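You operate a simulated robot arm through the tools that you are given. There is no shell and no other tool. Be economical: measure what you need, move in short steps, check, and stop when the job is done.

The job below is to be done with a simulated two-armed robot. You get a single attempt, and the scene is never put back.

Task
Put the blue parcel on top of the small carton on the top of the packing table.

The check looks at the end state, three seconds after you hand in, the way a careful person would. Anything else that was tipped, shoved, dropped, spilled or broken makes it a failure.

Robot
Two 7-joint arms with two-finger parallel grippers on one trunk, on a base that drives. Base frame: it is fixed to the floor where the robot stands at the start and does not move with it; the origin is under the middle of the robot, x ahead of it, y to its left, z up. Units: mm, rad, N and s.
The left shoulder is at the start at [70, 134, 1176], the right one opposite. With the tool pointing down near the work surface each hand reaches from about 100 to 640 mm from the robot's upright axis, wherever it stands, measured 20 degrees to its own side. Payload 1.57 kg a hand.
The tool frame of a hand sits at the grasp point between the pads (the TCP): z along the fingers, y along the line on which they close. The tips reach 30 mm beyond it. Largest opening 80 mm; finger width 17, thickness 12; the body of the gripper, 40 by 82 mm, starts 80 mm behind the TCP.
Orientation is told as [roll, pitch, yaw] about the base's x, y, z axes, in that order, counted from this pose: with the fingers straight down and closing along the base's y, the tool's x points along the base's -x, its y along +y and its z along -z.

Tools
- The arms move only by the tool apply_moves. It takes "left_commands", "right_commands" or both (then of equal length, played together; a hand with none holds still); each is a list of rows, each a list of 7 numbers: the shift along the base's x, y, z in units of 30 mm (1.0 is 30 mm), then the turn, a rotation vector about the base's x, y, z in units of 5 degrees (1.0 is 5 degrees), then the finger opening in cm, from 0 to 8. In form: [[dx, dy, dz, ax, ay, az, gripper], ...]. A call has 1 to 20 rows; each row shifts and turns the commanded pose from where the row before left it. A call with a number of a shift or a turn outside -1 to 1 is refused whole. A row lasts 0.2 s, in which the tool goes at most 50 mm and 0.15 rad; a call with a longer step from one row to the next is refused whole, and so is a gripper value outside its range. A pose out of reach is approached as far as the arm can. The call stops where the force on the tool passes 40 N (or 10 N more than at its start, if that is more) or the arm is blocked; 0.2 s more then pass. Each finger travels about 153 mm/s and halts on what it meets, pressing with about 43 N; the grip force reading is that of the motor and also rises with nothing between the fingers. The clock runs only during rows and for 0.2 s after the last one: add rows that do not move to give the fingers time. It gives the time, the measured TCP pose, the force on the tool (base axes), the opening and the grip force at its end, in the units of the frame above (readings bear some noise).
- Cameras (640 x 400 px; columns grow to the right, rows downward): "scene" is now at [130.2, 4.3, 1385.7]; the picture's right is [0.07, -1.00, 0.00], its down [-0.73, -0.05, -0.68] and it looks along [0.68, 0.05, -0.73] (base axes); focal length 264 px, centre (320, 200). "left" rides on the left gripper at [72, 7, -122] in its tool frame; the picture's right is [-0.09, 1.00, 0.00], its down [-0.84, -0.08, -0.54] and it looks along [-0.54, -0.05, 0.84] (tool axes); focal length 238 px, centre (320, 200). "right" rides on the right gripper at [72, -7, -122] in its tool frame; the picture's right is [0.09, 1.00, 0.00], its down [-0.84, 0.08, -0.54] and it looks along [-0.54, 0.05, 0.84] (tool axes); focal length 238 px, centre (320, 200). There is no depth. A picture from a camera that has moved, and an enlarged one, comes with that camera's place and axes in the base frame and with its lens.
- camera(camera): a new picture of that camera. The clock stands still meanwhile.
- move_column(by): slides the trunk up (or, below 0, down) by that many mm; the arms and the scene camera ride with it, the base frame stays. It gives what a move gives, with no picture.
- drive_base(legs): drives the robot by 1 to 6 legs, each [ahead, left, turn to the left] in mm, mm and rad, along the robot's own axes; the way and the turn of a leg run together, so that a leg with both is an arc; at most 1500 mm and 3.142 rad a leg. The arms and the cameras ride along, it lands a little off, and it stops where it bumps. It gives what a move gives.
- turn_head(pan, tilt): turns the head with the scene camera to pan (to the left, within 1.501 rad either way) and tilt (down, from -0.506 to 1.204), counted from straight ahead of the robot. It gives what a move gives.
- zoom(camera, box): a new picture of the part [left, top, right, bottom] of that camera's present view, enlarged. The clock stands still meanwhile.
- job_done(): hands the job in; it is judged then, once.

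Work in short steps. Places have to be worked out from the pictures, the camera data and where the tool is seen: move nearer, look again, correct. Check each grasp and each placing, and mend what went wrong. You have 120 turns and 100 pictures in all, those below and enlarged ones among them. Open the grippers and draw the arms clear of the work before you hand the job in, unless the task says otherwise; then end with one line.

The tools are called after "Emit:" as a command line: name --argument value ..., lists and objects as JSON in quotes. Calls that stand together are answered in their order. apply_moves: Moves the arms, as the interface text tells. Its arguments: {"type":"object","properties":{"left_commands":{"type":"array"},"right_commands":{"type":"array"}},"required":[]} The other tools are called the same way: move_column (by) slides the trunk up or down; drive_base (legs) drives the base; turn_head (pan, tilt) turns the head that bears the scene camera; camera (camera) takes a picture; zoom (camera, box) takes an enlarged picture of a part of a camera's view; job_done () hands the job in.

At the start:

```text
clock: 0.0
left_tool_pos: [421.1, 260.5, 1144.8]
left_tool_rot: [0.001, 0.001, 0.003]
left_wrist_force: [-0.2, 0.3, -0.1]
left_gripper_width: 80.2
left_finger_force: 0.0
right_tool_pos: [428.4, -135.6, 1177.5]
right_tool_rot: [0.001, 0.001, 0.0]
right_wrist_force: [1.0, 1.0, 0.0]
right_gripper_width: 80.0
right_finger_force: 0.1
trunk travel left (down, up): [-750.0, 190.0]
robot x, y, heading: [-0.3, -0.8, 0.002]
head pan, tilt: [0.068, 0.822]
```

scene: 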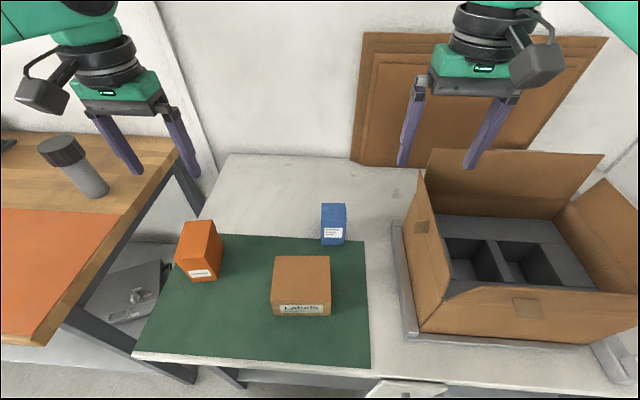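
right: 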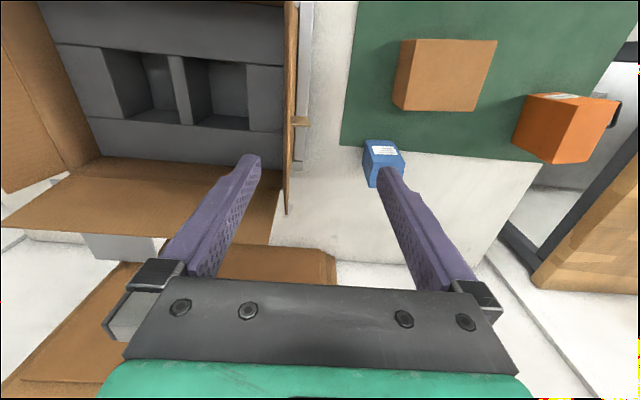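
left: 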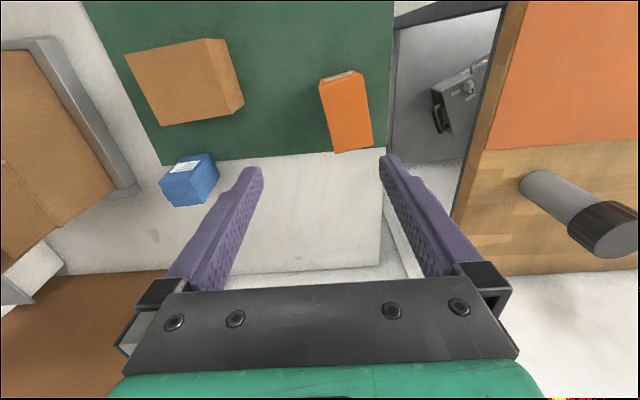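

I'll enlarge the scene view on the parcel and carton to measure them.

Emit:
zoom --camera "scene" --box '[240, 180, 400, 330]'

Emit:
zoom --camera "left" --box '[100, 20, 280, 220]'

```text
2.67 times, centred on (320, 255) of scene
camera zoom: at [130.2, 4.3, 1385.7], right [0.07, -1.0, 0.0], down [-0.73, -0.05, -0.68], along [0.68, 0.05, -0.73], focal length 703 px, centre (320, 53)
```

zoom: 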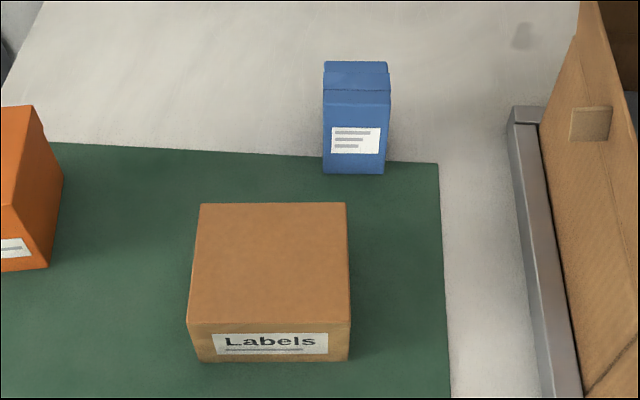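

```text
2.00 times, centred on (190, 120) of left
camera zoom: at [348.1, 267.4, 1267.6], right [0.09, 1.0, 0.0], down [0.84, -0.08, 0.54], along [0.54, -0.05, -0.84], focal length 477 px, centre (580, 360)
```

zoom: 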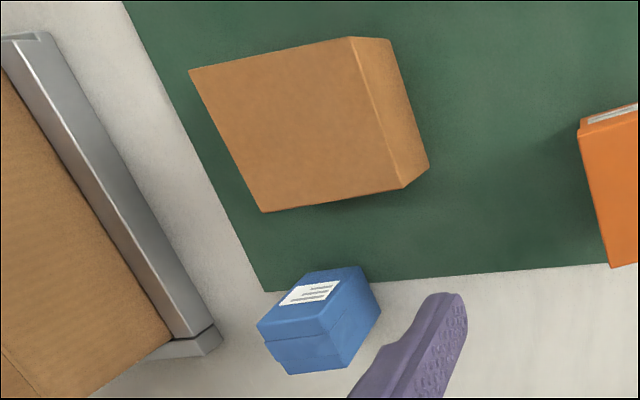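

Estimates: parcel spans about x 516–565, y ±30, with its top near z 907–928. The carton top is at z≈882, centred near (380, 61). I'll bring the left hand towards the parcel, staying high, and shift the right hand outward.

Emit:
apply_moves --left_commands '[[0.3, -0.95, -0.3, 0, 0, 0, 8], [0.3, -0.95, -0.3, 0, 0, 0, 8], [0.3, -0.95, -0.3, 0, 0, 0, 8], [0.3, -0.95, -0.3, 0, 0, 0, 8], [0.3, -0.95, -0.3, 0, 0, 0, 8], [0.3, -0.95, -0.3, 0, 0, 0, 8], [0.3, -0.95, -0.3, 0, 0, 0, 8]]' --right_commands '[[-0.4, -0.5, 0, 0, 0, 0, 8], [-0.4, -0.5, 0, 0, 0, 0, 8], [-0.4, -0.5, 0, 0, 0, 0, 8], [-0.4, -0.5, 0, 0, 0, 0, 8], [-0.4, -0.5, 0, 0, 0, 0, 8], [-0.4, -0.5, 0, 0, 0, 0, 8], [-0.4, -0.5, 0, 0, 0, 0, 8]]'

Emit:
camera --camera "left"

Emit:
camera --camera "scene"

```text
clock: 1.6
left_tool_pos: [463.9, 83.0, 1081.2]
left_tool_rot: [-0.001, -0.004, 0.003]
left_wrist_force: [-0.3, -0.1, 0.9]
left_gripper_width: 79.9
left_finger_force: 0.0
left hand out of reach, approached as far as the arm can: row 7
right_tool_pos: [341.0, -241.8, 1177.0]
right_tool_rot: [0.002, -0.003, 0.001]
right_wrist_force: [-0.7, 0.1, 0.0]
right_gripper_width: 80.2
right_finger_force: 0.1
trunk travel left (down, up): [-750.0, 190.0]
robot x, y, heading: [-0.8, -0.6, -0.004]
head pan, tilt: [0.068, 0.822]
```

```text
94 pictures are left
camera left: at [391.1, 89.2, 1203.9], right [0.09, 1.0, 0.0], down [0.83, -0.07, 0.55], along [0.54, -0.05, -0.84], focal length 238 px, centre (320, 200)
```

left: 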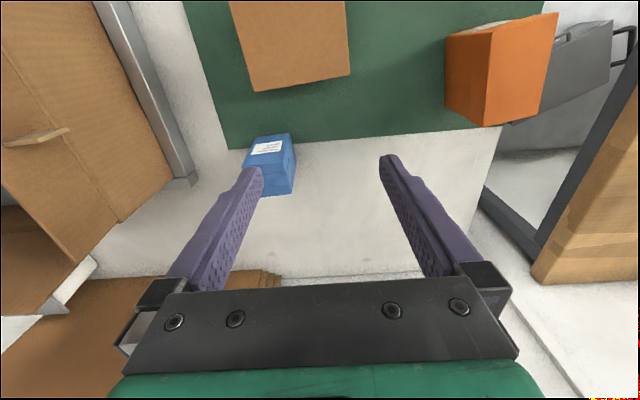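

```text
93 pictures are left
camera scene: at [128.1, 3.2, 1385.9], right [0.07, -1.0, 0.0], down [-0.73, -0.05, -0.68], along [0.68, 0.05, -0.73], focal length 264 px, centre (320, 200)
```

scene: 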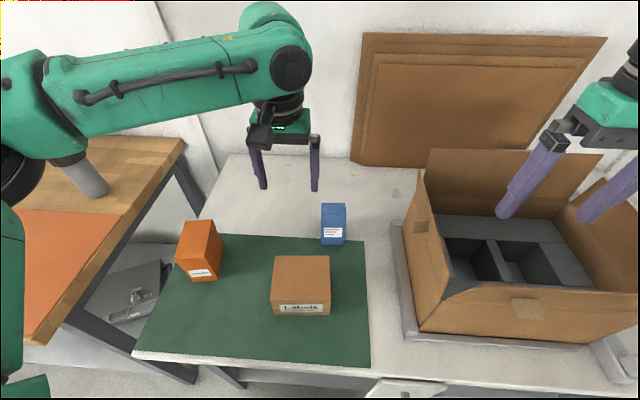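

The left arm runs out of reach at this height with the tool across the body. I'd like to shift the base right so the parcel sits on the left hand's side, so I'll look right first.

Emit:
turn_head --pan -0.9 --tilt 0.7

Emit:
camera --camera "scene"

Emit:
turn_head --pan 0 --tilt 1.15

Emit:
camera --camera "scene"

```text
clock: 2.9
left_tool_pos: [464.9, 84.0, 1079.7]
left_tool_rot: [-0.001, -0.001, 0.002]
left_wrist_force: [-0.9, 0.7, -0.2]
left_gripper_width: 79.9
left_finger_force: 0.1
right_tool_pos: [342.8, -241.2, 1175.8]
right_tool_rot: [-0.001, 0.0, -0.002]
right_wrist_force: [1.3, -0.9, -0.5]
right_gripper_width: 79.8
right_finger_force: 0.1
trunk travel left (down, up): [-750.0, 190.0]
robot x, y, heading: [-1.5, -3.7, -0.0]
head pan, tilt: [-0.901, 0.7]
```

```text
92 pictures are left
camera scene: at [103.4, -67.7, 1395.7], right [-0.78, -0.62, 0.0], down [-0.4, 0.5, -0.76], along [0.48, -0.6, -0.64], focal length 264 px, centre (320, 200)
```

scene: 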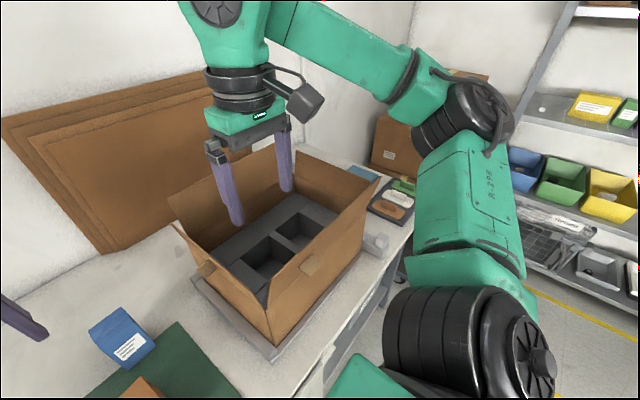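

```text
clock: 4.0
left_tool_pos: [465.7, 84.0, 1079.0]
left_tool_rot: [-0.002, -0.003, 0.002]
left_wrist_force: [0.6, -0.2, -0.6]
left_gripper_width: 80.2
left_finger_force: 0.0
right_tool_pos: [342.9, -240.9, 1176.3]
right_tool_rot: [0.0, 0.002, -0.001]
right_wrist_force: [0.4, -0.7, 0.0]
right_gripper_width: 79.9
right_finger_force: 0.1
trunk travel left (down, up): [-750.0, 190.0]
robot x, y, heading: [3.2, -2.2, -0.005]
head pan, tilt: [0.0, 1.15]
```

```text
91 pictures are left
camera scene: at [110.3, -1.2, 1362.6], right [0.0, -1.0, 0.0], down [-0.91, 0.0, -0.41], along [0.41, 0.0, -0.91], focal length 264 px, centre (320, 200)
```

scene: 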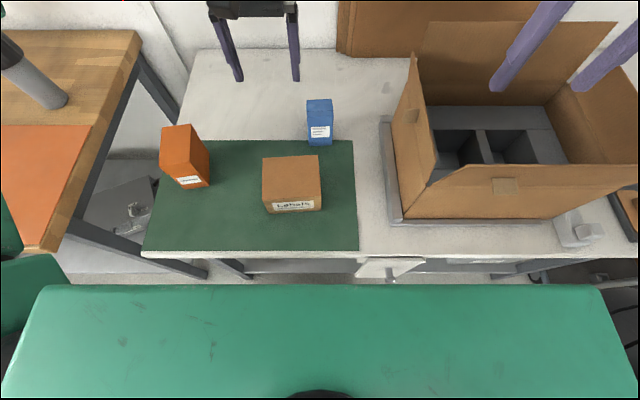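

There's free space on the right, but raising the trunk should extend the arm's horizontal reach without driving, because the wrist sits too high for the shoulder. I'll raise it by 180.

Emit:
move_column --by 180

Emit:
apply_moves --left_commands '[[0, 0, -1, 0, 0, 0, 8], [0, 0, -1, 0, 0, 0, 8], [0, 0, -1, 0, 0, 0, 8], [0, 0, -1, 0, 0, 0, 8], [0, 0, -1, 0, 0, 0, 8], [0, 0, -1, 0, 0, 0, 8], [0.5, -0.5, -0.5, 0, 0, 0, 8], [0.5, -0.5, -0.5, 0, 0, 0, 8], [0.5, -0.5, 0, 0, 0, 0, 8], [0.5, -0.5, 0, 0, 0, 0, 8]]'

Emit:
camera --camera "left"

Emit:
camera --camera "scene"

```text
clock: 6.0
left_tool_pos: [465.4, 83.1, 1259.9]
left_tool_rot: [-0.001, -0.004, 0.003]
left_wrist_force: [-0.2, -0.2, -0.1]
left_gripper_width: 79.9
left_finger_force: 0.0
right_tool_pos: [342.7, -240.1, 1357.2]
right_tool_rot: [0.001, 0.001, 0.0]
right_wrist_force: [0.0, 0.0, -0.2]
right_gripper_width: 80.1
right_finger_force: 0.0
trunk travel left (down, up): [-930.0, 10.0]
robot x, y, heading: [-0.8, 3.1, -0.001]
head pan, tilt: [0.0, 1.15]
```

```text
clock: 8.2
left_tool_pos: [452.6, 105.9, 1098.0]
left_tool_rot: [-0.001, -0.001, 0.003]
left_wrist_force: [-0.1, 0.4, -0.1]
left_gripper_width: 79.9
left_finger_force: 0.1
left hand out of reach, approached as far as the arm can: row 4, 5, 6, 7, 8, 9, 10
right_tool_pos: [343.5, -241.0, 1356.8]
right_tool_rot: [0.001, 0.0, 0.001]
right_wrist_force: [0.3, 0.1, 0.3]
right_gripper_width: 79.8
right_finger_force: 0.0
trunk travel left (down, up): [-930.0, 10.0]
robot x, y, heading: [-0.9, -0.4, 0.003]
head pan, tilt: [0.0, 1.15]
```

```text
90 pictures are left
camera left: at [379.5, 113.1, 1221.2], right [0.09, 1.0, 0.0], down [0.84, -0.07, 0.54], along [0.54, -0.05, -0.84], focal length 238 px, centre (320, 200)
```

left: 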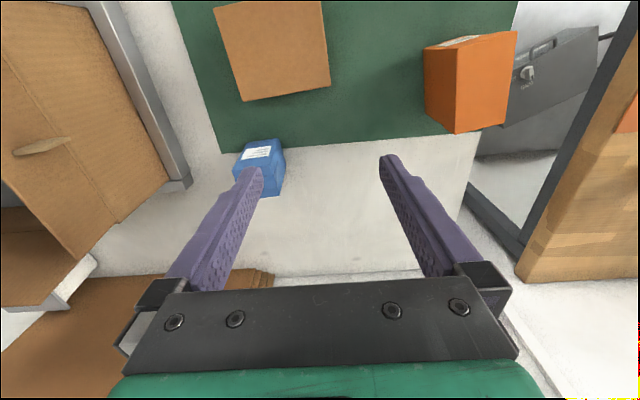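

```text
89 pictures are left
camera scene: at [110.4, -1.1, 1542.6], right [0.0, -1.0, 0.0], down [-0.91, 0.0, -0.41], along [0.41, 0.0, -0.91], focal length 264 px, centre (320, 200)
```

scene: 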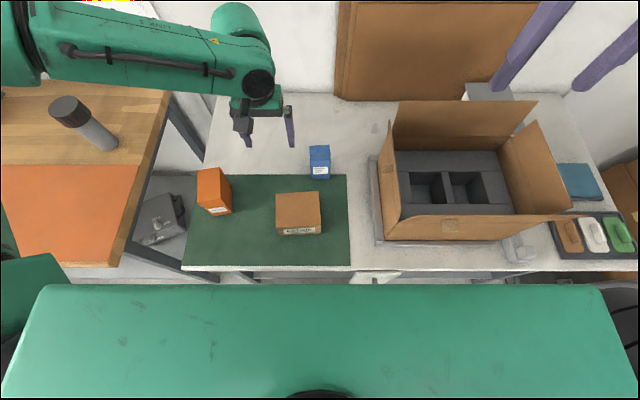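

Raising the trunk made it worse, so the limit comes from crossing the body. I'll back the hand up and out, then lower the trunk to its original height.

Emit:
apply_moves --left_commands '[[0, 0.7, 1, 0, 0, 0, 8], [0, 0.7, 1, 0, 0, 0, 8], [0, 0.7, 1, 0, 0, 0, 8], [0, 0.7, 1, 0, 0, 0, 8], [0, 0.7, 1, 0, 0, 0, 8], [0, 0.7, 1, 0, 0, 0, 8]]'

Emit:
move_column --by -180

```text
clock: 9.7
left_tool_pos: [449.5, 232.5, 1278.4]
left_tool_rot: [0.0, -0.003, 0.0]
left_wrist_force: [-1.1, -0.5, -0.5]
left_gripper_width: 79.8
left_finger_force: 0.0
right_tool_pos: [342.3, -239.4, 1356.1]
right_tool_rot: [-0.001, -0.002, 0.0]
right_wrist_force: [0.3, -0.1, 0.2]
right_gripper_width: 79.9
right_finger_force: 0.2
trunk travel left (down, up): [-930.0, 10.0]
robot x, y, heading: [4.8, -0.2, -0.0]
head pan, tilt: [0.0, 1.15]
```

```text
clock: 11.7
left_tool_pos: [449.9, 231.8, 1098.2]
left_tool_rot: [-0.002, -0.002, 0.002]
left_wrist_force: [0.1, 0.2, 0.1]
left_gripper_width: 79.9
left_finger_force: 0.2
right_tool_pos: [343.4, -240.9, 1176.0]
right_tool_rot: [0.001, -0.001, 0.001]
right_wrist_force: [0.2, -1.1, 1.2]
right_gripper_width: 79.9
right_finger_force: 0.1
trunk travel left (down, up): [-750.0, 190.0]
robot x, y, heading: [-0.1, 3.0, 0.001]
head pan, tilt: [0.0, 1.15]
```

Now I'll drive the base 180 mm to the right. The hands stay high and the path is clear.

Emit:
drive_base --legs '[[0, -180, 0]]'

Emit:
turn_head --pan 0.25 --tilt 0.9

Emit:
camera --camera "scene"

Emit:
camera --camera "left"

```text
clock: 13.2
left_tool_pos: [450.1, 52.4, 1098.3]
left_tool_rot: [-0.004, -0.003, 0.004]
left_wrist_force: [0.1, 0.1, -0.5]
left_gripper_width: 80.0
left_finger_force: 0.0
right_tool_pos: [341.9, -418.5, 1176.9]
right_tool_rot: [-0.003, 0.002, 0.0]
right_wrist_force: [-0.4, 2.0, -0.2]
right_gripper_width: 80.0
right_finger_force: 0.0
trunk travel left (down, up): [-750.0, 190.0]
robot x, y, heading: [2.6, -180.8, 0.0]
head pan, tilt: [0.0, 1.15]
```

```text
clock: 13.9
left_tool_pos: [450.3, 49.9, 1098.9]
left_tool_rot: [-0.001, -0.001, 0.0]
left_wrist_force: [-0.3, 0.5, 0.3]
left_gripper_width: 80.1
left_finger_force: 0.1
right_tool_pos: [342.7, -420.5, 1176.6]
right_tool_rot: [0.0, 0.001, 0.0]
right_wrist_force: [-0.6, -0.6, -0.4]
right_gripper_width: 79.7
right_finger_force: 0.0
trunk travel left (down, up): [-750.0, 190.0]
robot x, y, heading: [3.4, -177.4, 0.006]
head pan, tilt: [0.25, 0.901]
```

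```text
88 pictures are left
camera scene: at [123.7, -163.6, 1379.5], right [0.25, -0.97, 0.0], down [-0.76, -0.19, -0.62], along [0.6, 0.15, -0.78], focal length 264 px, centre (320, 200)
```

scene: 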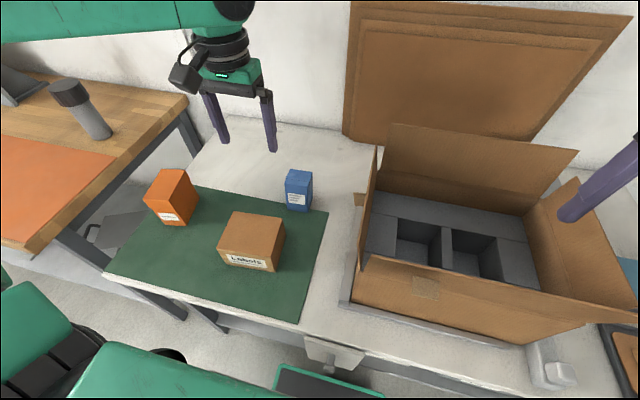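

```text
87 pictures are left
camera left: at [377.8, 57.1, 1221.6], right [0.09, 1.0, 0.0], down [0.84, -0.08, 0.54], along [0.54, -0.05, -0.84], focal length 238 px, centre (320, 200)
```

left: 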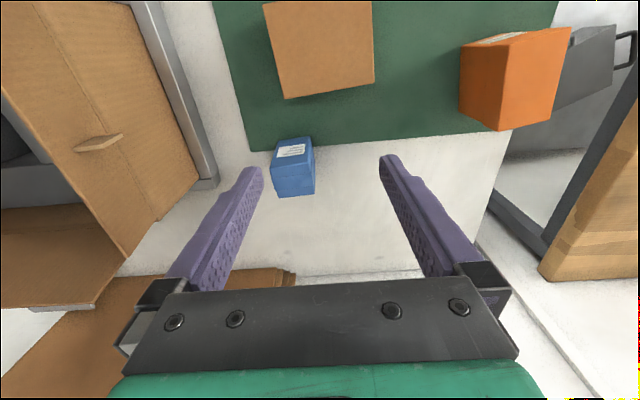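

Clear view of the parcel; I'll enlarge it in both cameras.

Emit:
zoom --camera "left" --box '[250, 120, 346, 216]'

Emit:
zoom --camera "scene" --box '[200, 150, 340, 280]'

```text
4.17 times, centred on (298, 168) of left
camera zoom: at [377.8, 57.1, 1221.6], right [0.09, 1.0, 0.0], down [0.84, -0.08, 0.54], along [0.54, -0.05, -0.84], focal length 993 px, centre (412, 333)
```

zoom: 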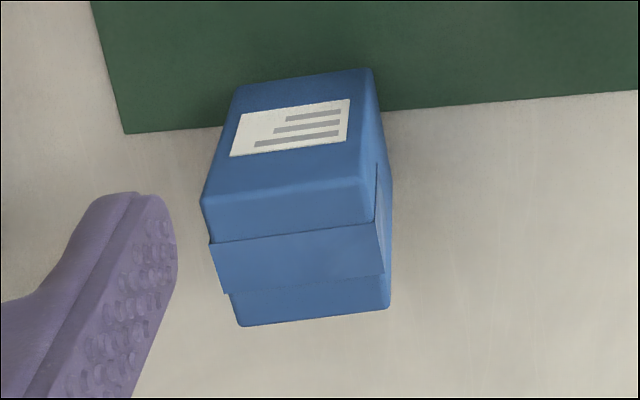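

```text
3.08 times, centred on (270, 215) of scene
camera zoom: at [123.7, -163.6, 1379.5], right [0.25, -0.97, 0.0], down [-0.76, -0.19, -0.62], along [0.6, 0.15, -0.78], focal length 811 px, centre (474, 154)
```

zoom: 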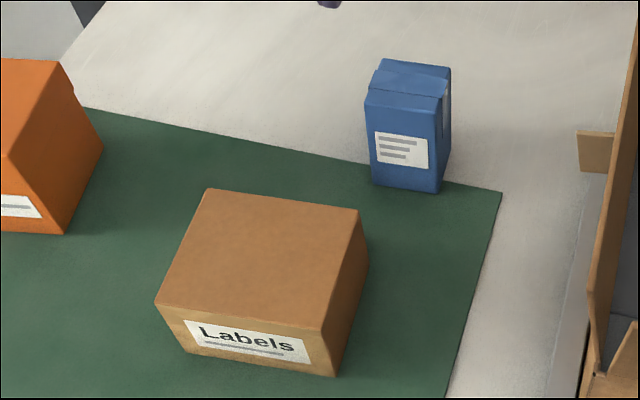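

The parcel is about 60 wide in y and 50 deep, with its top at z≈913 and its centre at (541, 3). I'll move above it and look again.

Emit:
apply_moves --left_commands '[[0.75, -0.4, -0.8, 0, 0, 0, 8], [0.75, -0.4, -0.8, 0, 0, 0, 8], [0.75, -0.4, -0.8, 0, 0, 0, 8], [0.75, -0.38, -0.8, 0, 0, 0, 8], [0, 0, 0, 0, 0, 0, 8]]'

Emit:
camera --camera "left"

Emit:
camera --camera "scene"

```text
clock: 15.1
left_tool_pos: [541.5, 3.8, 1001.9]
left_tool_rot: [-0.001, -0.002, 0.001]
left_wrist_force: [0.4, 0.4, 0.3]
left_gripper_width: 79.9
left_finger_force: 0.1
right_tool_pos: [341.7, -420.2, 1176.7]
right_tool_rot: [0.001, -0.002, 0.001]
right_wrist_force: [0.3, -0.5, 0.2]
right_gripper_width: 80.2
right_finger_force: 0.0
trunk travel left (down, up): [-750.0, 190.0]
robot x, y, heading: [-0.8, -177.8, -0.003]
head pan, tilt: [0.25, 0.901]
```

```text
84 pictures are left
camera left: at [468.8, 9.0, 1124.7], right [0.09, 1.0, 0.0], down [0.84, -0.08, 0.54], along [0.54, -0.05, -0.84], focal length 238 px, centre (320, 200)
```

left: 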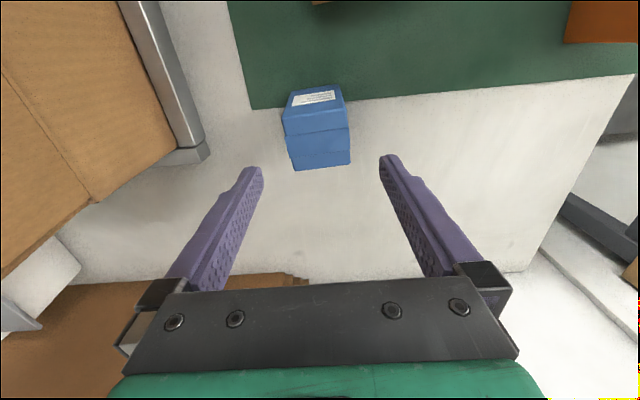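

```text
83 pictures are left
camera scene: at [122.9, -162.9, 1379.6], right [0.25, -0.97, 0.0], down [-0.76, -0.19, -0.62], along [0.6, 0.15, -0.78], focal length 264 px, centre (320, 200)
```

scene: 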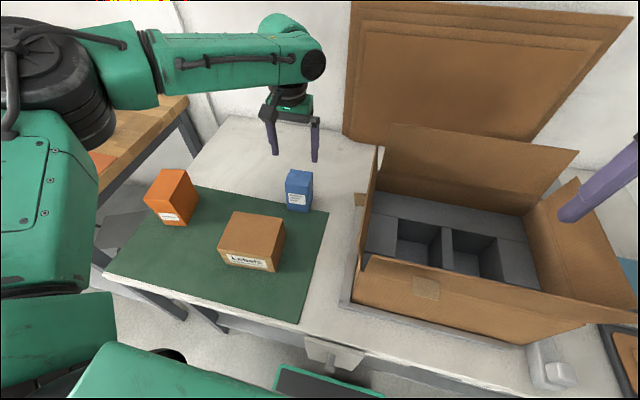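

Reach is fine. I'll enlarge once more to check centring before descending.

Emit:
zoom --camera "left" --box '[230, 70, 410, 190]'

```text
3.33 times, centred on (320, 130) of left
camera zoom: at [468.8, 9.0, 1124.7], right [0.09, 1.0, 0.0], down [0.84, -0.08, 0.54], along [0.54, -0.05, -0.84], focal length 794 px, centre (320, 433)
```

zoom: 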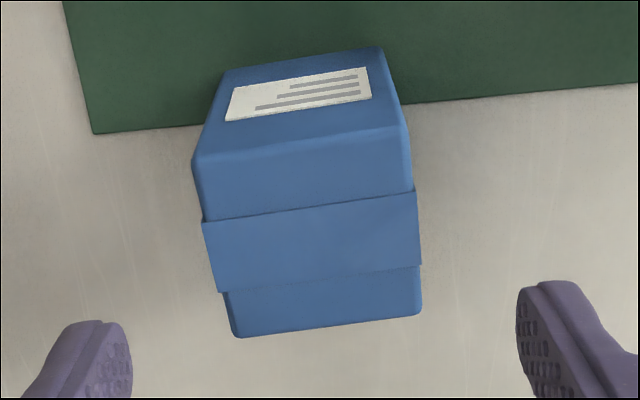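

The parcel is yawed about +3° with its centre near (541.5, 0.5). I'll trim the yaw and y, descend to z≈877 and check.

Emit:
apply_moves --left_commands '[[0, -0.1, -0.6, 0, 0, 0.65, 8], [0, 0, -0.9, 0, 0, 0, 8], [0, 0, -0.9, 0, 0, 0, 8], [0, 0, -0.9, 0, 0, 0, 8], [0, 0, -0.85, 0, 0, 0, 8], [0, 0, 0, 0, 0, 0, 8]]'

Emit:
camera --camera "left"

Emit:
zoom --camera "scene" --box '[220, 80, 380, 240]'

```text
clock: 16.5
left_tool_pos: [508.9, 15.9, 890.9]
left_tool_rot: [-0.002, -0.001, 0.057]
left_wrist_force: [-0.5, -0.4, -0.4]
left_gripper_width: 80.1
left_finger_force: 0.2
left hand out of reach, approached as far as the arm can: row 2, 3, 4, 5
right_tool_pos: [342.6, -420.1, 1176.1]
right_tool_rot: [-0.002, -0.001, 0.001]
right_wrist_force: [0.1, 0.6, 0.2]
right_gripper_width: 80.0
right_finger_force: 0.0
trunk travel left (down, up): [-750.0, 190.0]
robot x, y, heading: [2.4, -182.6, -0.0]
head pan, tilt: [0.25, 0.901]
```

```text
81 pictures are left
camera left: at [435.6, 18.8, 1013.4], right [0.03, 1.0, 0.0], down [0.84, -0.03, 0.54], along [0.54, -0.02, -0.84], focal length 238 px, centre (320, 200)
```

left: 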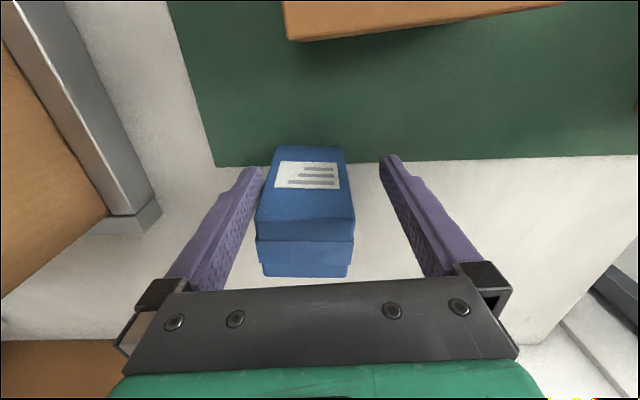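

```text
2.50 times, centred on (300, 160) of scene
camera zoom: at [123.9, -162.6, 1379.4], right [0.25, -0.97, 0.0], down [-0.76, -0.19, -0.62], along [0.6, 0.15, -0.78], focal length 659 px, centre (370, 300)
```

zoom: 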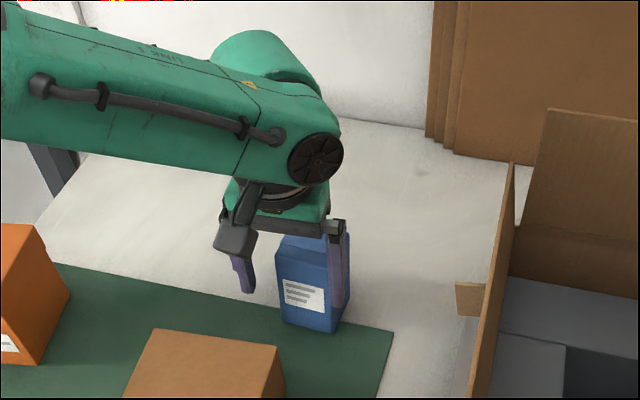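

The arm hit its reach limit on descent and slid back to x=509, without touching anything. I'll go straight up, then over the parcel, and afterwards lower the whole trunk instead. The right hand goes up to offset that.

Emit:
apply_moves --left_commands '[[0, 0, 0.9, 0, 0, 0, 8], [0, 0, 0.9, 0, 0, 0, 8], [0, 0, 0.9, 0, 0, 0, 8], [0, 0, 0.9, 0, 0, 0, 8], [0.5, -0.25, 0.1, 0, 0, 0, 8], [0.5, -0.25, 0, 0, 0, 0, 8], [0, 0, 0, 0, 0, 0, 8]]' --right_commands '[[0, 0, 0.7, 0, 0, 0, 8], [0, 0, 0.7, 0, 0, 0, 8], [0, 0, 0.7, 0, 0, 0, 8], [0, 0, 0.7, 0, 0, 0, 8], [0, 0, 0.7, 0, 0, 0, 8], [0, 0, 0.7, 0, 0, 0, 8], [0, 0, 0, 0, 0, 0, 8]]'

Emit:
camera --camera "left"

Emit:
turn_head --pan -0.7 --tilt 0.6

Emit:
camera --camera "scene"

Emit:
turn_head --pan 0.9 --tilt 0.6

Emit:
camera --camera "scene"

```text
clock: 18.1
left_tool_pos: [537.9, 5.2, 1005.3]
left_tool_rot: [-0.001, -0.003, 0.058]
left_wrist_force: [-0.6, -0.3, 0.2]
left_gripper_width: 79.9
left_finger_force: 0.0
right_tool_pos: [348.7, -415.9, 1296.1]
right_tool_rot: [0.001, -0.003, -0.001]
right_wrist_force: [-0.6, -0.2, -0.3]
right_gripper_width: 79.7
right_finger_force: 0.0
right hand out of reach, approached as far as the arm can: row 6
trunk travel left (down, up): [-750.0, 190.0]
robot x, y, heading: [-0.9, -177.2, -0.002]
head pan, tilt: [0.25, 0.901]
```

```text
79 pictures are left
camera left: at [464.5, 5.6, 1128.6], right [0.03, 1.0, 0.0], down [0.84, -0.03, 0.54], along [0.54, -0.02, -0.84], focal length 238 px, centre (320, 200)
```

left: 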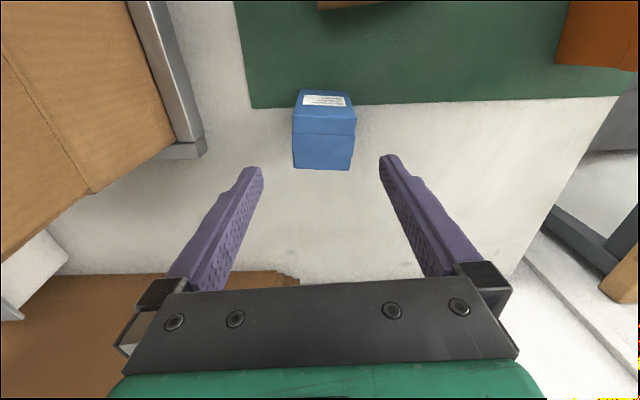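

```text
clock: 19.4
left_tool_pos: [538.0, 3.3, 1005.4]
left_tool_rot: [-0.001, -0.002, 0.058]
left_wrist_force: [0.8, 0.5, -0.6]
left_gripper_width: 79.9
left_finger_force: 0.0
right_tool_pos: [349.4, -414.8, 1296.3]
right_tool_rot: [0.003, -0.003, 0.0]
right_wrist_force: [1.1, 0.0, -0.2]
right_gripper_width: 79.6
right_finger_force: 0.1
trunk travel left (down, up): [-750.0, 190.0]
robot x, y, heading: [-0.9, -182.5, 0.002]
head pan, tilt: [-0.7, 0.6]
```

```text
78 pictures are left
camera scene: at [118.1, -238.2, 1404.3], right [-0.64, -0.77, 0.0], down [-0.43, 0.36, -0.82], along [0.63, -0.53, -0.57], focal length 264 px, centre (320, 200)
```

scene: 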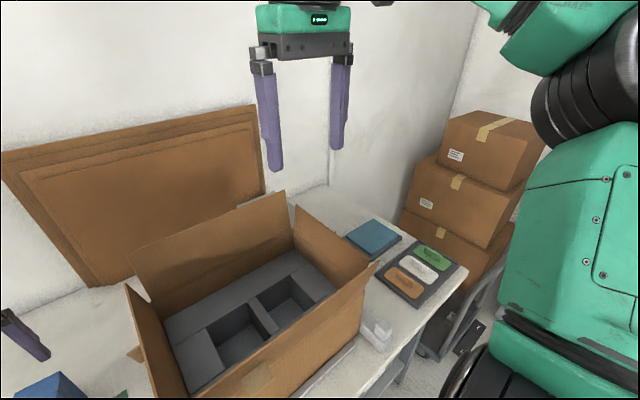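

```text
clock: 21.0
left_tool_pos: [538.4, 3.1, 1004.0]
left_tool_rot: [-0.002, -0.002, 0.056]
left_wrist_force: [-0.7, 0.0, 0.3]
left_gripper_width: 80.1
left_finger_force: 0.0
right_tool_pos: [350.2, -414.0, 1295.7]
right_tool_rot: [0.002, -0.002, 0.0]
right_wrist_force: [0.5, 0.2, 0.2]
right_gripper_width: 80.1
right_finger_force: 0.1
trunk travel left (down, up): [-750.0, 190.0]
robot x, y, heading: [-0.2, -179.1, -0.002]
head pan, tilt: [0.901, 0.6]
```

```text
77 pictures are left
camera scene: at [105.6, -112.1, 1404.3], right [0.78, -0.62, 0.0], down [-0.35, -0.44, -0.83], along [0.51, 0.65, -0.56], focal length 264 px, centre (320, 200)
```

scene: 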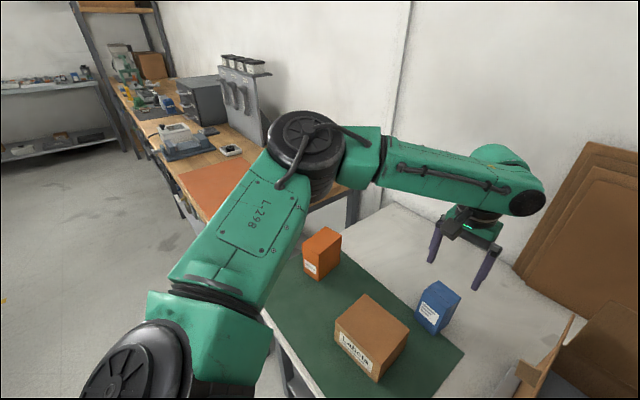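

Nothing is under either arm that a 125 mm trunk drop would hit. I'll nudge to (541, 1), lower 75 first, and check that the fingers straddle.

Emit:
apply_moves --left_commands '[[0.1, -0.08, 0, 0, 0, 0, 8], [0, 0, 0, 0, 0, 0, 8]]'

Emit:
move_column --by -75

Emit:
turn_head --pan 0.25 --tilt 0.9

Emit:
camera --camera "left"

Emit:
zoom --camera "scene" --box '[220, 80, 380, 240]'

```text
clock: 21.6
left_tool_pos: [541.8, 1.2, 1005.1]
left_tool_rot: [0.0, -0.004, 0.058]
left_wrist_force: [-0.3, -0.7, 0.7]
left_gripper_width: 79.9
left_finger_force: 0.1
right_tool_pos: [349.4, -414.1, 1296.7]
right_tool_rot: [0.002, -0.001, -0.001]
right_wrist_force: [-0.5, 0.4, 0.7]
right_gripper_width: 80.1
right_finger_force: 0.0
trunk travel left (down, up): [-750.0, 190.0]
robot x, y, heading: [2.4, -182.3, 0.004]
head pan, tilt: [0.901, 0.6]
```

```text
clock: 22.8
left_tool_pos: [541.7, 0.7, 930.0]
left_tool_rot: [-0.001, -0.002, 0.057]
left_wrist_force: [-0.3, -0.1, -0.7]
left_gripper_width: 80.2
left_finger_force: 0.0
right_tool_pos: [349.9, -413.8, 1221.2]
right_tool_rot: [0.001, -0.001, 0.001]
right_wrist_force: [-0.4, 0.3, -0.2]
right_gripper_width: 80.0
right_finger_force: 0.1
trunk travel left (down, up): [-675.0, 265.0]
robot x, y, heading: [3.9, -176.7, -0.003]
head pan, tilt: [0.901, 0.6]
```

```text
clock: 23.8
left_tool_pos: [541.1, 0.9, 928.6]
left_tool_rot: [-0.001, -0.002, 0.058]
left_wrist_force: [-0.1, -0.1, -0.5]
left_gripper_width: 80.0
left_finger_force: 0.0
right_tool_pos: [349.1, -414.2, 1221.1]
right_tool_rot: [0.001, -0.002, 0.001]
right_wrist_force: [-0.3, 0.4, -0.4]
right_gripper_width: 80.0
right_finger_force: 0.1
trunk travel left (down, up): [-675.0, 265.0]
robot x, y, heading: [-1.3, -181.1, 0.003]
head pan, tilt: [0.25, 0.901]
```

```text
76 pictures are left
camera left: at [468.4, 4.0, 1052.5], right [0.03, 1.0, 0.0], down [0.84, -0.03, 0.54], along [0.54, -0.02, -0.84], focal length 238 px, centre (320, 200)
```

left: 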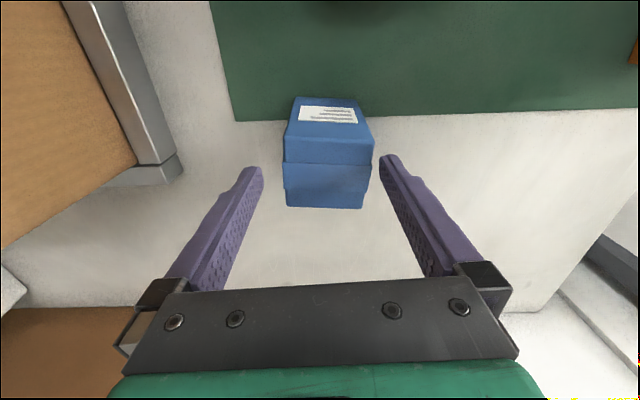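

```text
2.50 times, centred on (300, 160) of scene
camera zoom: at [123.8, -162.5, 1304.5], right [0.25, -0.97, 0.0], down [-0.76, -0.19, -0.62], along [0.6, 0.15, -0.78], focal length 659 px, centre (370, 300)
```

zoom: 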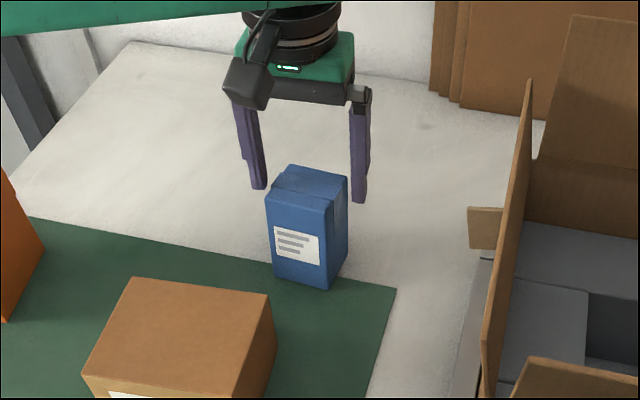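

The left view shows the parcel about 5 mm towards +y of the finger centre. I'll shift by that and lower 50 more.

Emit:
apply_moves --left_commands '[[0, 0.17, 0, 0, 0, 0, 8], [0, 0, 0, 0, 0, 0, 8]]'

Emit:
move_column --by -50

Emit:
camera --camera "left"

Emit:
zoom --camera "scene" --box '[220, 80, 380, 240]'

```text
clock: 24.4
left_tool_pos: [540.7, 6.8, 929.1]
left_tool_rot: [-0.002, -0.002, 0.057]
left_wrist_force: [-0.1, -0.4, 0.7]
left_gripper_width: 80.3
left_finger_force: 0.0
right_tool_pos: [348.6, -415.2, 1220.1]
right_tool_rot: [0.001, -0.001, 0.0]
right_wrist_force: [0.4, 0.7, 0.4]
right_gripper_width: 80.1
right_finger_force: 0.0
trunk travel left (down, up): [-675.0, 265.0]
robot x, y, heading: [-0.2, -182.7, 0.003]
head pan, tilt: [0.25, 0.901]
```

```text
clock: 25.3
left_tool_pos: [540.5, 6.5, 879.4]
left_tool_rot: [-0.003, -0.003, 0.058]
left_wrist_force: [-1.1, 1.1, 0.0]
left_gripper_width: 79.9
left_finger_force: 0.0
right_tool_pos: [349.1, -414.1, 1171.5]
right_tool_rot: [0.002, -0.002, 0.001]
right_wrist_force: [-0.2, 0.1, 0.5]
right_gripper_width: 80.1
right_finger_force: 0.0
trunk travel left (down, up): [-625.0, 315.0]
robot x, y, heading: [-0.6, -178.0, -0.001]
head pan, tilt: [0.25, 0.901]
```

```text
74 pictures are left
camera left: at [467.6, 9.1, 1002.6], right [0.03, 1.0, 0.0], down [0.84, -0.03, 0.54], along [0.54, -0.02, -0.84], focal length 238 px, centre (320, 200)
```

left: 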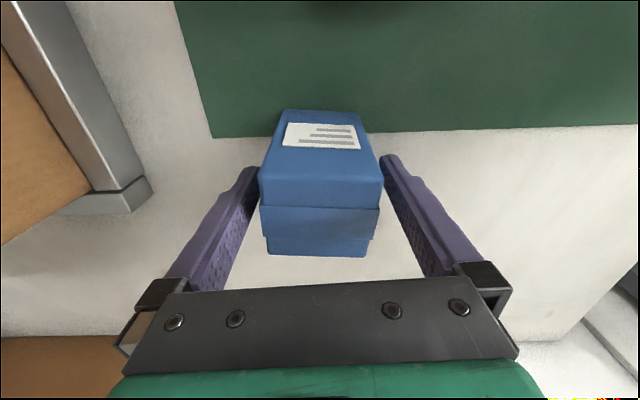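

```text
2.50 times, centred on (300, 160) of scene
camera zoom: at [123.5, -162.6, 1254.5], right [0.25, -0.97, 0.0], down [-0.76, -0.19, -0.62], along [0.6, 0.15, -0.78], focal length 659 px, centre (370, 300)
```

zoom: 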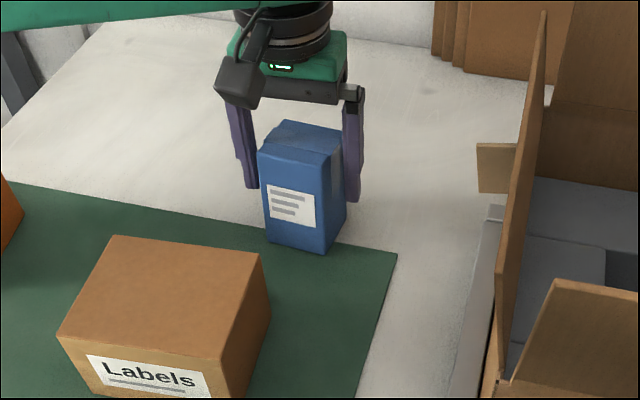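

Parcel is centred between the fingers. Closing.

Emit:
apply_moves --left_commands '[[0, 0, 0, 0, 0, 0, 6.5], [0, 0, 0, 0, 0, 0, 5], [0, 0, 0, 0, 0, 0, 4], [0, 0, 0, 0, 0, 0, 4]]'

Emit:
move_column --by 20

Emit:
camera --camera "left"

Emit:
zoom --camera "scene" --box '[220, 80, 380, 240]'

```text
clock: 26.3
left_tool_pos: [541.3, 5.9, 879.1]
left_tool_rot: [-0.001, -0.002, 0.059]
left_wrist_force: [0.9, -0.9, 1.3]
left_gripper_width: 61.9
left_finger_force: 43.6
right_tool_pos: [348.8, -414.8, 1171.7]
right_tool_rot: [0.002, -0.001, 0.0]
right_wrist_force: [-0.3, 0.4, 0.0]
right_gripper_width: 80.4
right_finger_force: 0.1
trunk travel left (down, up): [-625.0, 315.0]
robot x, y, heading: [-2.6, -177.4, -0.004]
head pan, tilt: [0.25, 0.901]
```

```text
clock: 27.0
left_tool_pos: [540.4, 6.9, 899.3]
left_tool_rot: [-0.002, -0.001, 0.057]
left_wrist_force: [-0.6, 0.0, -1.7]
left_gripper_width: 61.9
left_finger_force: 42.8
right_tool_pos: [351.6, -415.0, 1191.8]
right_tool_rot: [0.0, 0.0, 0.0]
right_wrist_force: [-0.3, 0.2, 1.2]
right_gripper_width: 80.0
right_finger_force: 0.0
trunk travel left (down, up): [-645.0, 295.0]
robot x, y, heading: [5.3, -176.7, 0.003]
head pan, tilt: [0.25, 0.901]
```

```text
72 pictures are left
camera left: at [468.1, 9.1, 1022.3], right [0.03, 1.0, 0.0], down [0.84, -0.03, 0.54], along [0.54, -0.02, -0.84], focal length 238 px, centre (320, 200)
```

left: 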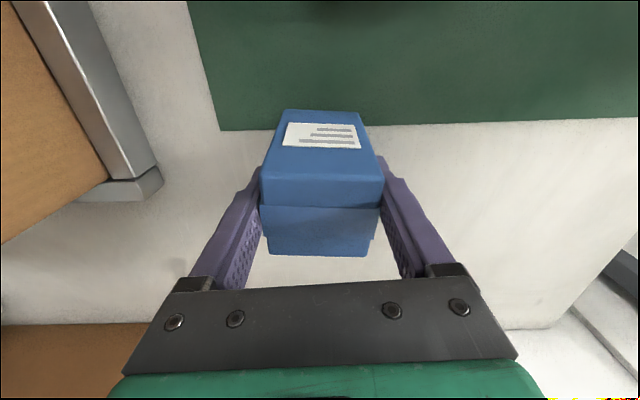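

```text
2.50 times, centred on (300, 160) of scene
camera zoom: at [124.1, -162.6, 1274.5], right [0.25, -0.97, 0.0], down [-0.76, -0.19, -0.62], along [0.6, 0.15, -0.78], focal length 659 px, centre (370, 300)
```

zoom: 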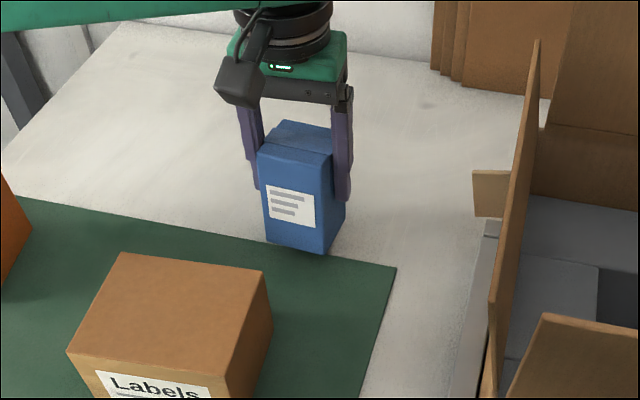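

The parcel is held and light. I'll lift by trunk 115, then move back to hover beside the carton (x≈440) and look.

Emit:
move_column --by 125

Emit:
zoom --camera "scene" --box '[180, 100, 360, 280]'

Emit:
camera --camera "scene"

```text
clock: 28.5
left_tool_pos: [541.8, 7.4, 1023.4]
left_tool_rot: [-0.002, -0.001, 0.057]
left_wrist_force: [-0.1, 0.0, -1.4]
left_gripper_width: 61.5
left_finger_force: 42.7
right_tool_pos: [349.0, -414.4, 1315.9]
right_tool_rot: [0.002, -0.003, 0.0]
right_wrist_force: [0.3, -0.5, 0.5]
right_gripper_width: 80.0
right_finger_force: 0.1
trunk travel left (down, up): [-770.0, 170.0]
robot x, y, heading: [-4.4, -179.9, -0.0]
head pan, tilt: [0.25, 0.901]
```

```text
2.22 times, centred on (270, 190) of scene
camera zoom: at [124.2, -162.5, 1399.4], right [0.25, -0.97, 0.0], down [-0.76, -0.19, -0.62], along [0.6, 0.15, -0.78], focal length 586 px, centre (431, 222)
```

zoom: 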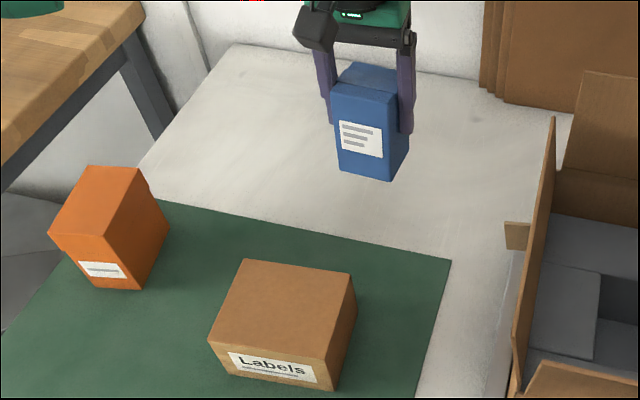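

```text
69 pictures are left
camera scene: at [124.2, -162.5, 1399.4], right [0.25, -0.97, 0.0], down [-0.76, -0.19, -0.62], along [0.6, 0.15, -0.78], focal length 264 px, centre (320, 200)
```

scene: 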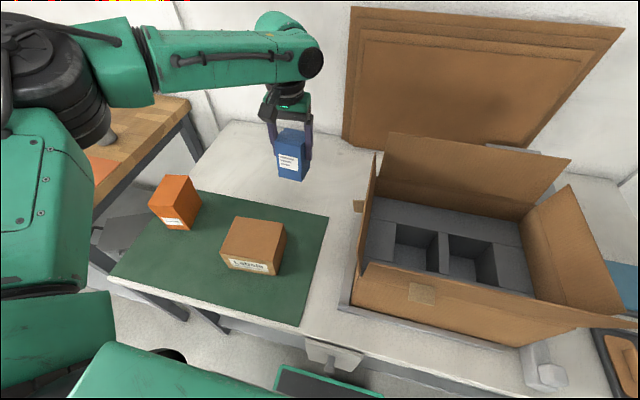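

Carton top centre from this view is about (378, 57), matching the earlier estimate. I'll move the parcel above (379, 59) at the present height.

Emit:
apply_moves --left_commands '[[-0.68, 0.215, 0, 0, 0, 0, 4], [-0.68, 0.215, 0, 0, 0, 0, 4], [-0.68, 0.215, 0, 0, 0, 0, 4], [-0.68, 0.215, 0, 0, 0, 0, 4], [-0.68, 0.215, 0, 0, 0, 0, 4], [-0.68, 0.215, 0, 0, 0, 0, 4], [-0.68, 0.215, 0, 0, 0, 0, 4], [-0.68, 0.215, 0, 0, 0, 0, 4], [0, 0, 0, 0, 0, 0, 4]]'

Emit:
camera --camera "left"

Emit:
zoom --camera "scene" --box '[160, 120, 340, 300]'

```text
clock: 30.5
left_tool_pos: [377.2, 56.9, 1024.6]
left_tool_rot: [-0.003, -0.002, 0.059]
left_wrist_force: [0.2, -0.5, -2.2]
left_gripper_width: 62.0
left_finger_force: 42.9
right_tool_pos: [351.3, -415.1, 1314.7]
right_tool_rot: [0.001, -0.003, 0.0]
right_wrist_force: [0.2, -0.2, -0.3]
right_gripper_width: 80.1
right_finger_force: 0.0
trunk travel left (down, up): [-770.0, 170.0]
robot x, y, heading: [-0.2, -179.6, -0.001]
head pan, tilt: [0.25, 0.901]
```

```text
68 pictures are left
camera left: at [303.6, 59.5, 1148.5], right [0.03, 1.0, 0.0], down [0.84, -0.03, 0.54], along [0.54, -0.02, -0.84], focal length 238 px, centre (320, 200)
```

left: 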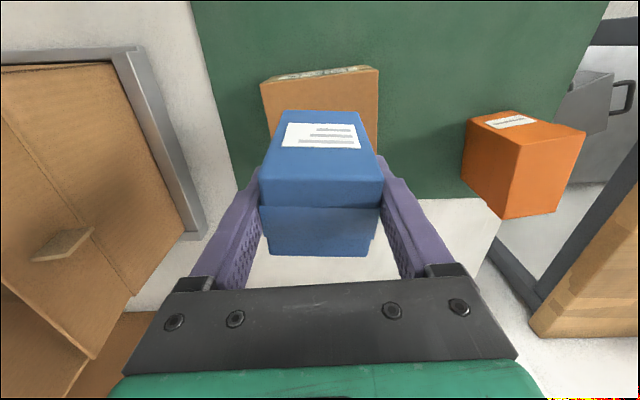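

```text
2.22 times, centred on (250, 210) of scene
camera zoom: at [124.5, -162.7, 1399.4], right [0.25, -0.97, 0.0], down [-0.76, -0.19, -0.62], along [0.6, 0.15, -0.78], focal length 586 px, centre (476, 178)
```

zoom: 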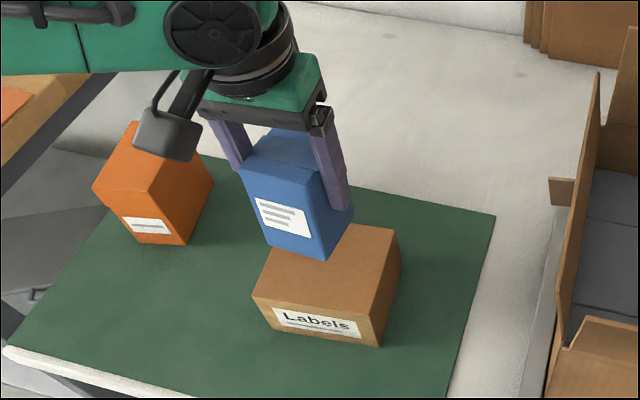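

Well aligned. Lowering the trunk 45 and checking the gap.

Emit:
move_column --by -45

Emit:
zoom --camera "scene" --box '[160, 120, 340, 300]'

Emit:
camera --camera "left"

```text
clock: 31.4
left_tool_pos: [376.9, 58.7, 981.8]
left_tool_rot: [-0.002, -0.001, 0.058]
left_wrist_force: [0.1, -0.8, -1.4]
left_gripper_width: 61.5
left_finger_force: 43.1
right_tool_pos: [349.3, -413.6, 1271.2]
right_tool_rot: [0.0, -0.001, -0.001]
right_wrist_force: [1.2, -0.3, 0.3]
right_gripper_width: 80.1
right_finger_force: 0.0
trunk travel left (down, up): [-725.0, 215.0]
robot x, y, heading: [2.7, -176.4, 0.003]
head pan, tilt: [0.25, 0.901]
```

```text
2.22 times, centred on (250, 210) of scene
camera zoom: at [123.5, -162.4, 1354.5], right [0.25, -0.97, 0.0], down [-0.76, -0.19, -0.62], along [0.6, 0.15, -0.78], focal length 586 px, centre (476, 178)
```

zoom: 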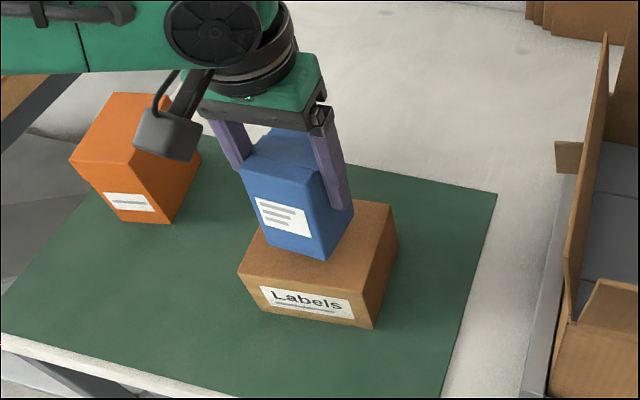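

```text
65 pictures are left
camera left: at [303.1, 59.7, 1103.6], right [0.03, 1.0, 0.0], down [0.84, -0.03, 0.54], along [0.54, -0.02, -0.84], focal length 238 px, centre (320, 200)
```

left: 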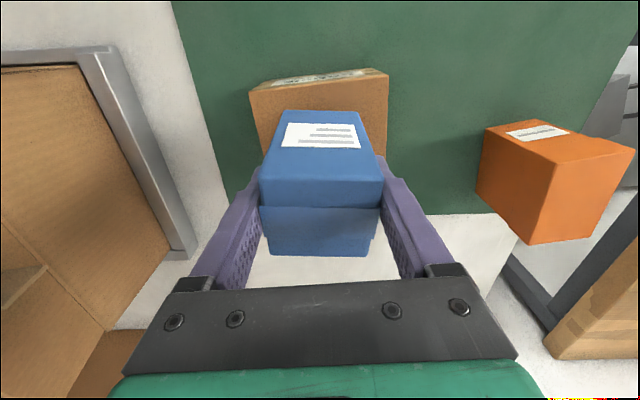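

Still about 20 mm above the carton. Lowering the arm 15 mm gently, then probing in small steps.

Emit:
apply_moves --left_commands '[[0, 0, -0.17, 0, 0, 0, 4], [0, 0, -0.17, 0, 0, 0, 4], [0, 0, -0.15, 0, 0, 0, 4], [0, 0, 0, 0, 0, 0, 4]]'

Emit:
apply_moves --left_commands '[[0, 0, -0.09, 0, 0, 0, 4], [0, 0, 0, 0, 0, 0, 4]]'

Emit:
zoom --camera "scene" --box '[200, 140, 300, 240]'

```text
clock: 32.4
left_tool_pos: [377.3, 57.4, 966.1]
left_tool_rot: [-0.002, -0.002, 0.057]
left_wrist_force: [0.3, 0.6, -1.2]
left_gripper_width: 61.6
left_finger_force: 43.2
right_tool_pos: [349.1, -414.3, 1271.6]
right_tool_rot: [0.002, -0.004, -0.001]
right_wrist_force: [-0.8, 0.2, -0.2]
right_gripper_width: 80.1
right_finger_force: 0.1
trunk travel left (down, up): [-725.0, 215.0]
robot x, y, heading: [-2.5, -180.4, -0.002]
head pan, tilt: [0.25, 0.901]
```

```text
clock: 33.0
left_tool_pos: [375.2, 57.3, 962.9]
left_tool_rot: [-0.001, -0.002, 0.058]
left_wrist_force: [0.1, -0.2, -1.8]
left_gripper_width: 61.5
left_finger_force: 42.5
right_tool_pos: [351.3, -414.6, 1271.1]
right_tool_rot: [0.001, -0.001, 0.0]
right_wrist_force: [0.5, -0.1, 0.2]
right_gripper_width: 80.2
right_finger_force: 0.0
trunk travel left (down, up): [-725.0, 215.0]
robot x, y, heading: [-1.9, -179.0, 0.001]
head pan, tilt: [0.25, 0.901]
```

```text
4.00 times, centred on (250, 190) of scene
camera zoom: at [123.9, -162.5, 1354.5], right [0.25, -0.97, 0.0], down [-0.76, -0.19, -0.62], along [0.6, 0.15, -0.78], focal length 1054 px, centre (600, 240)
```

zoom: 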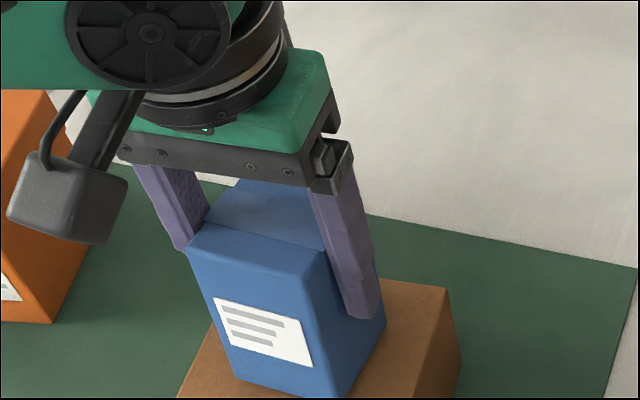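

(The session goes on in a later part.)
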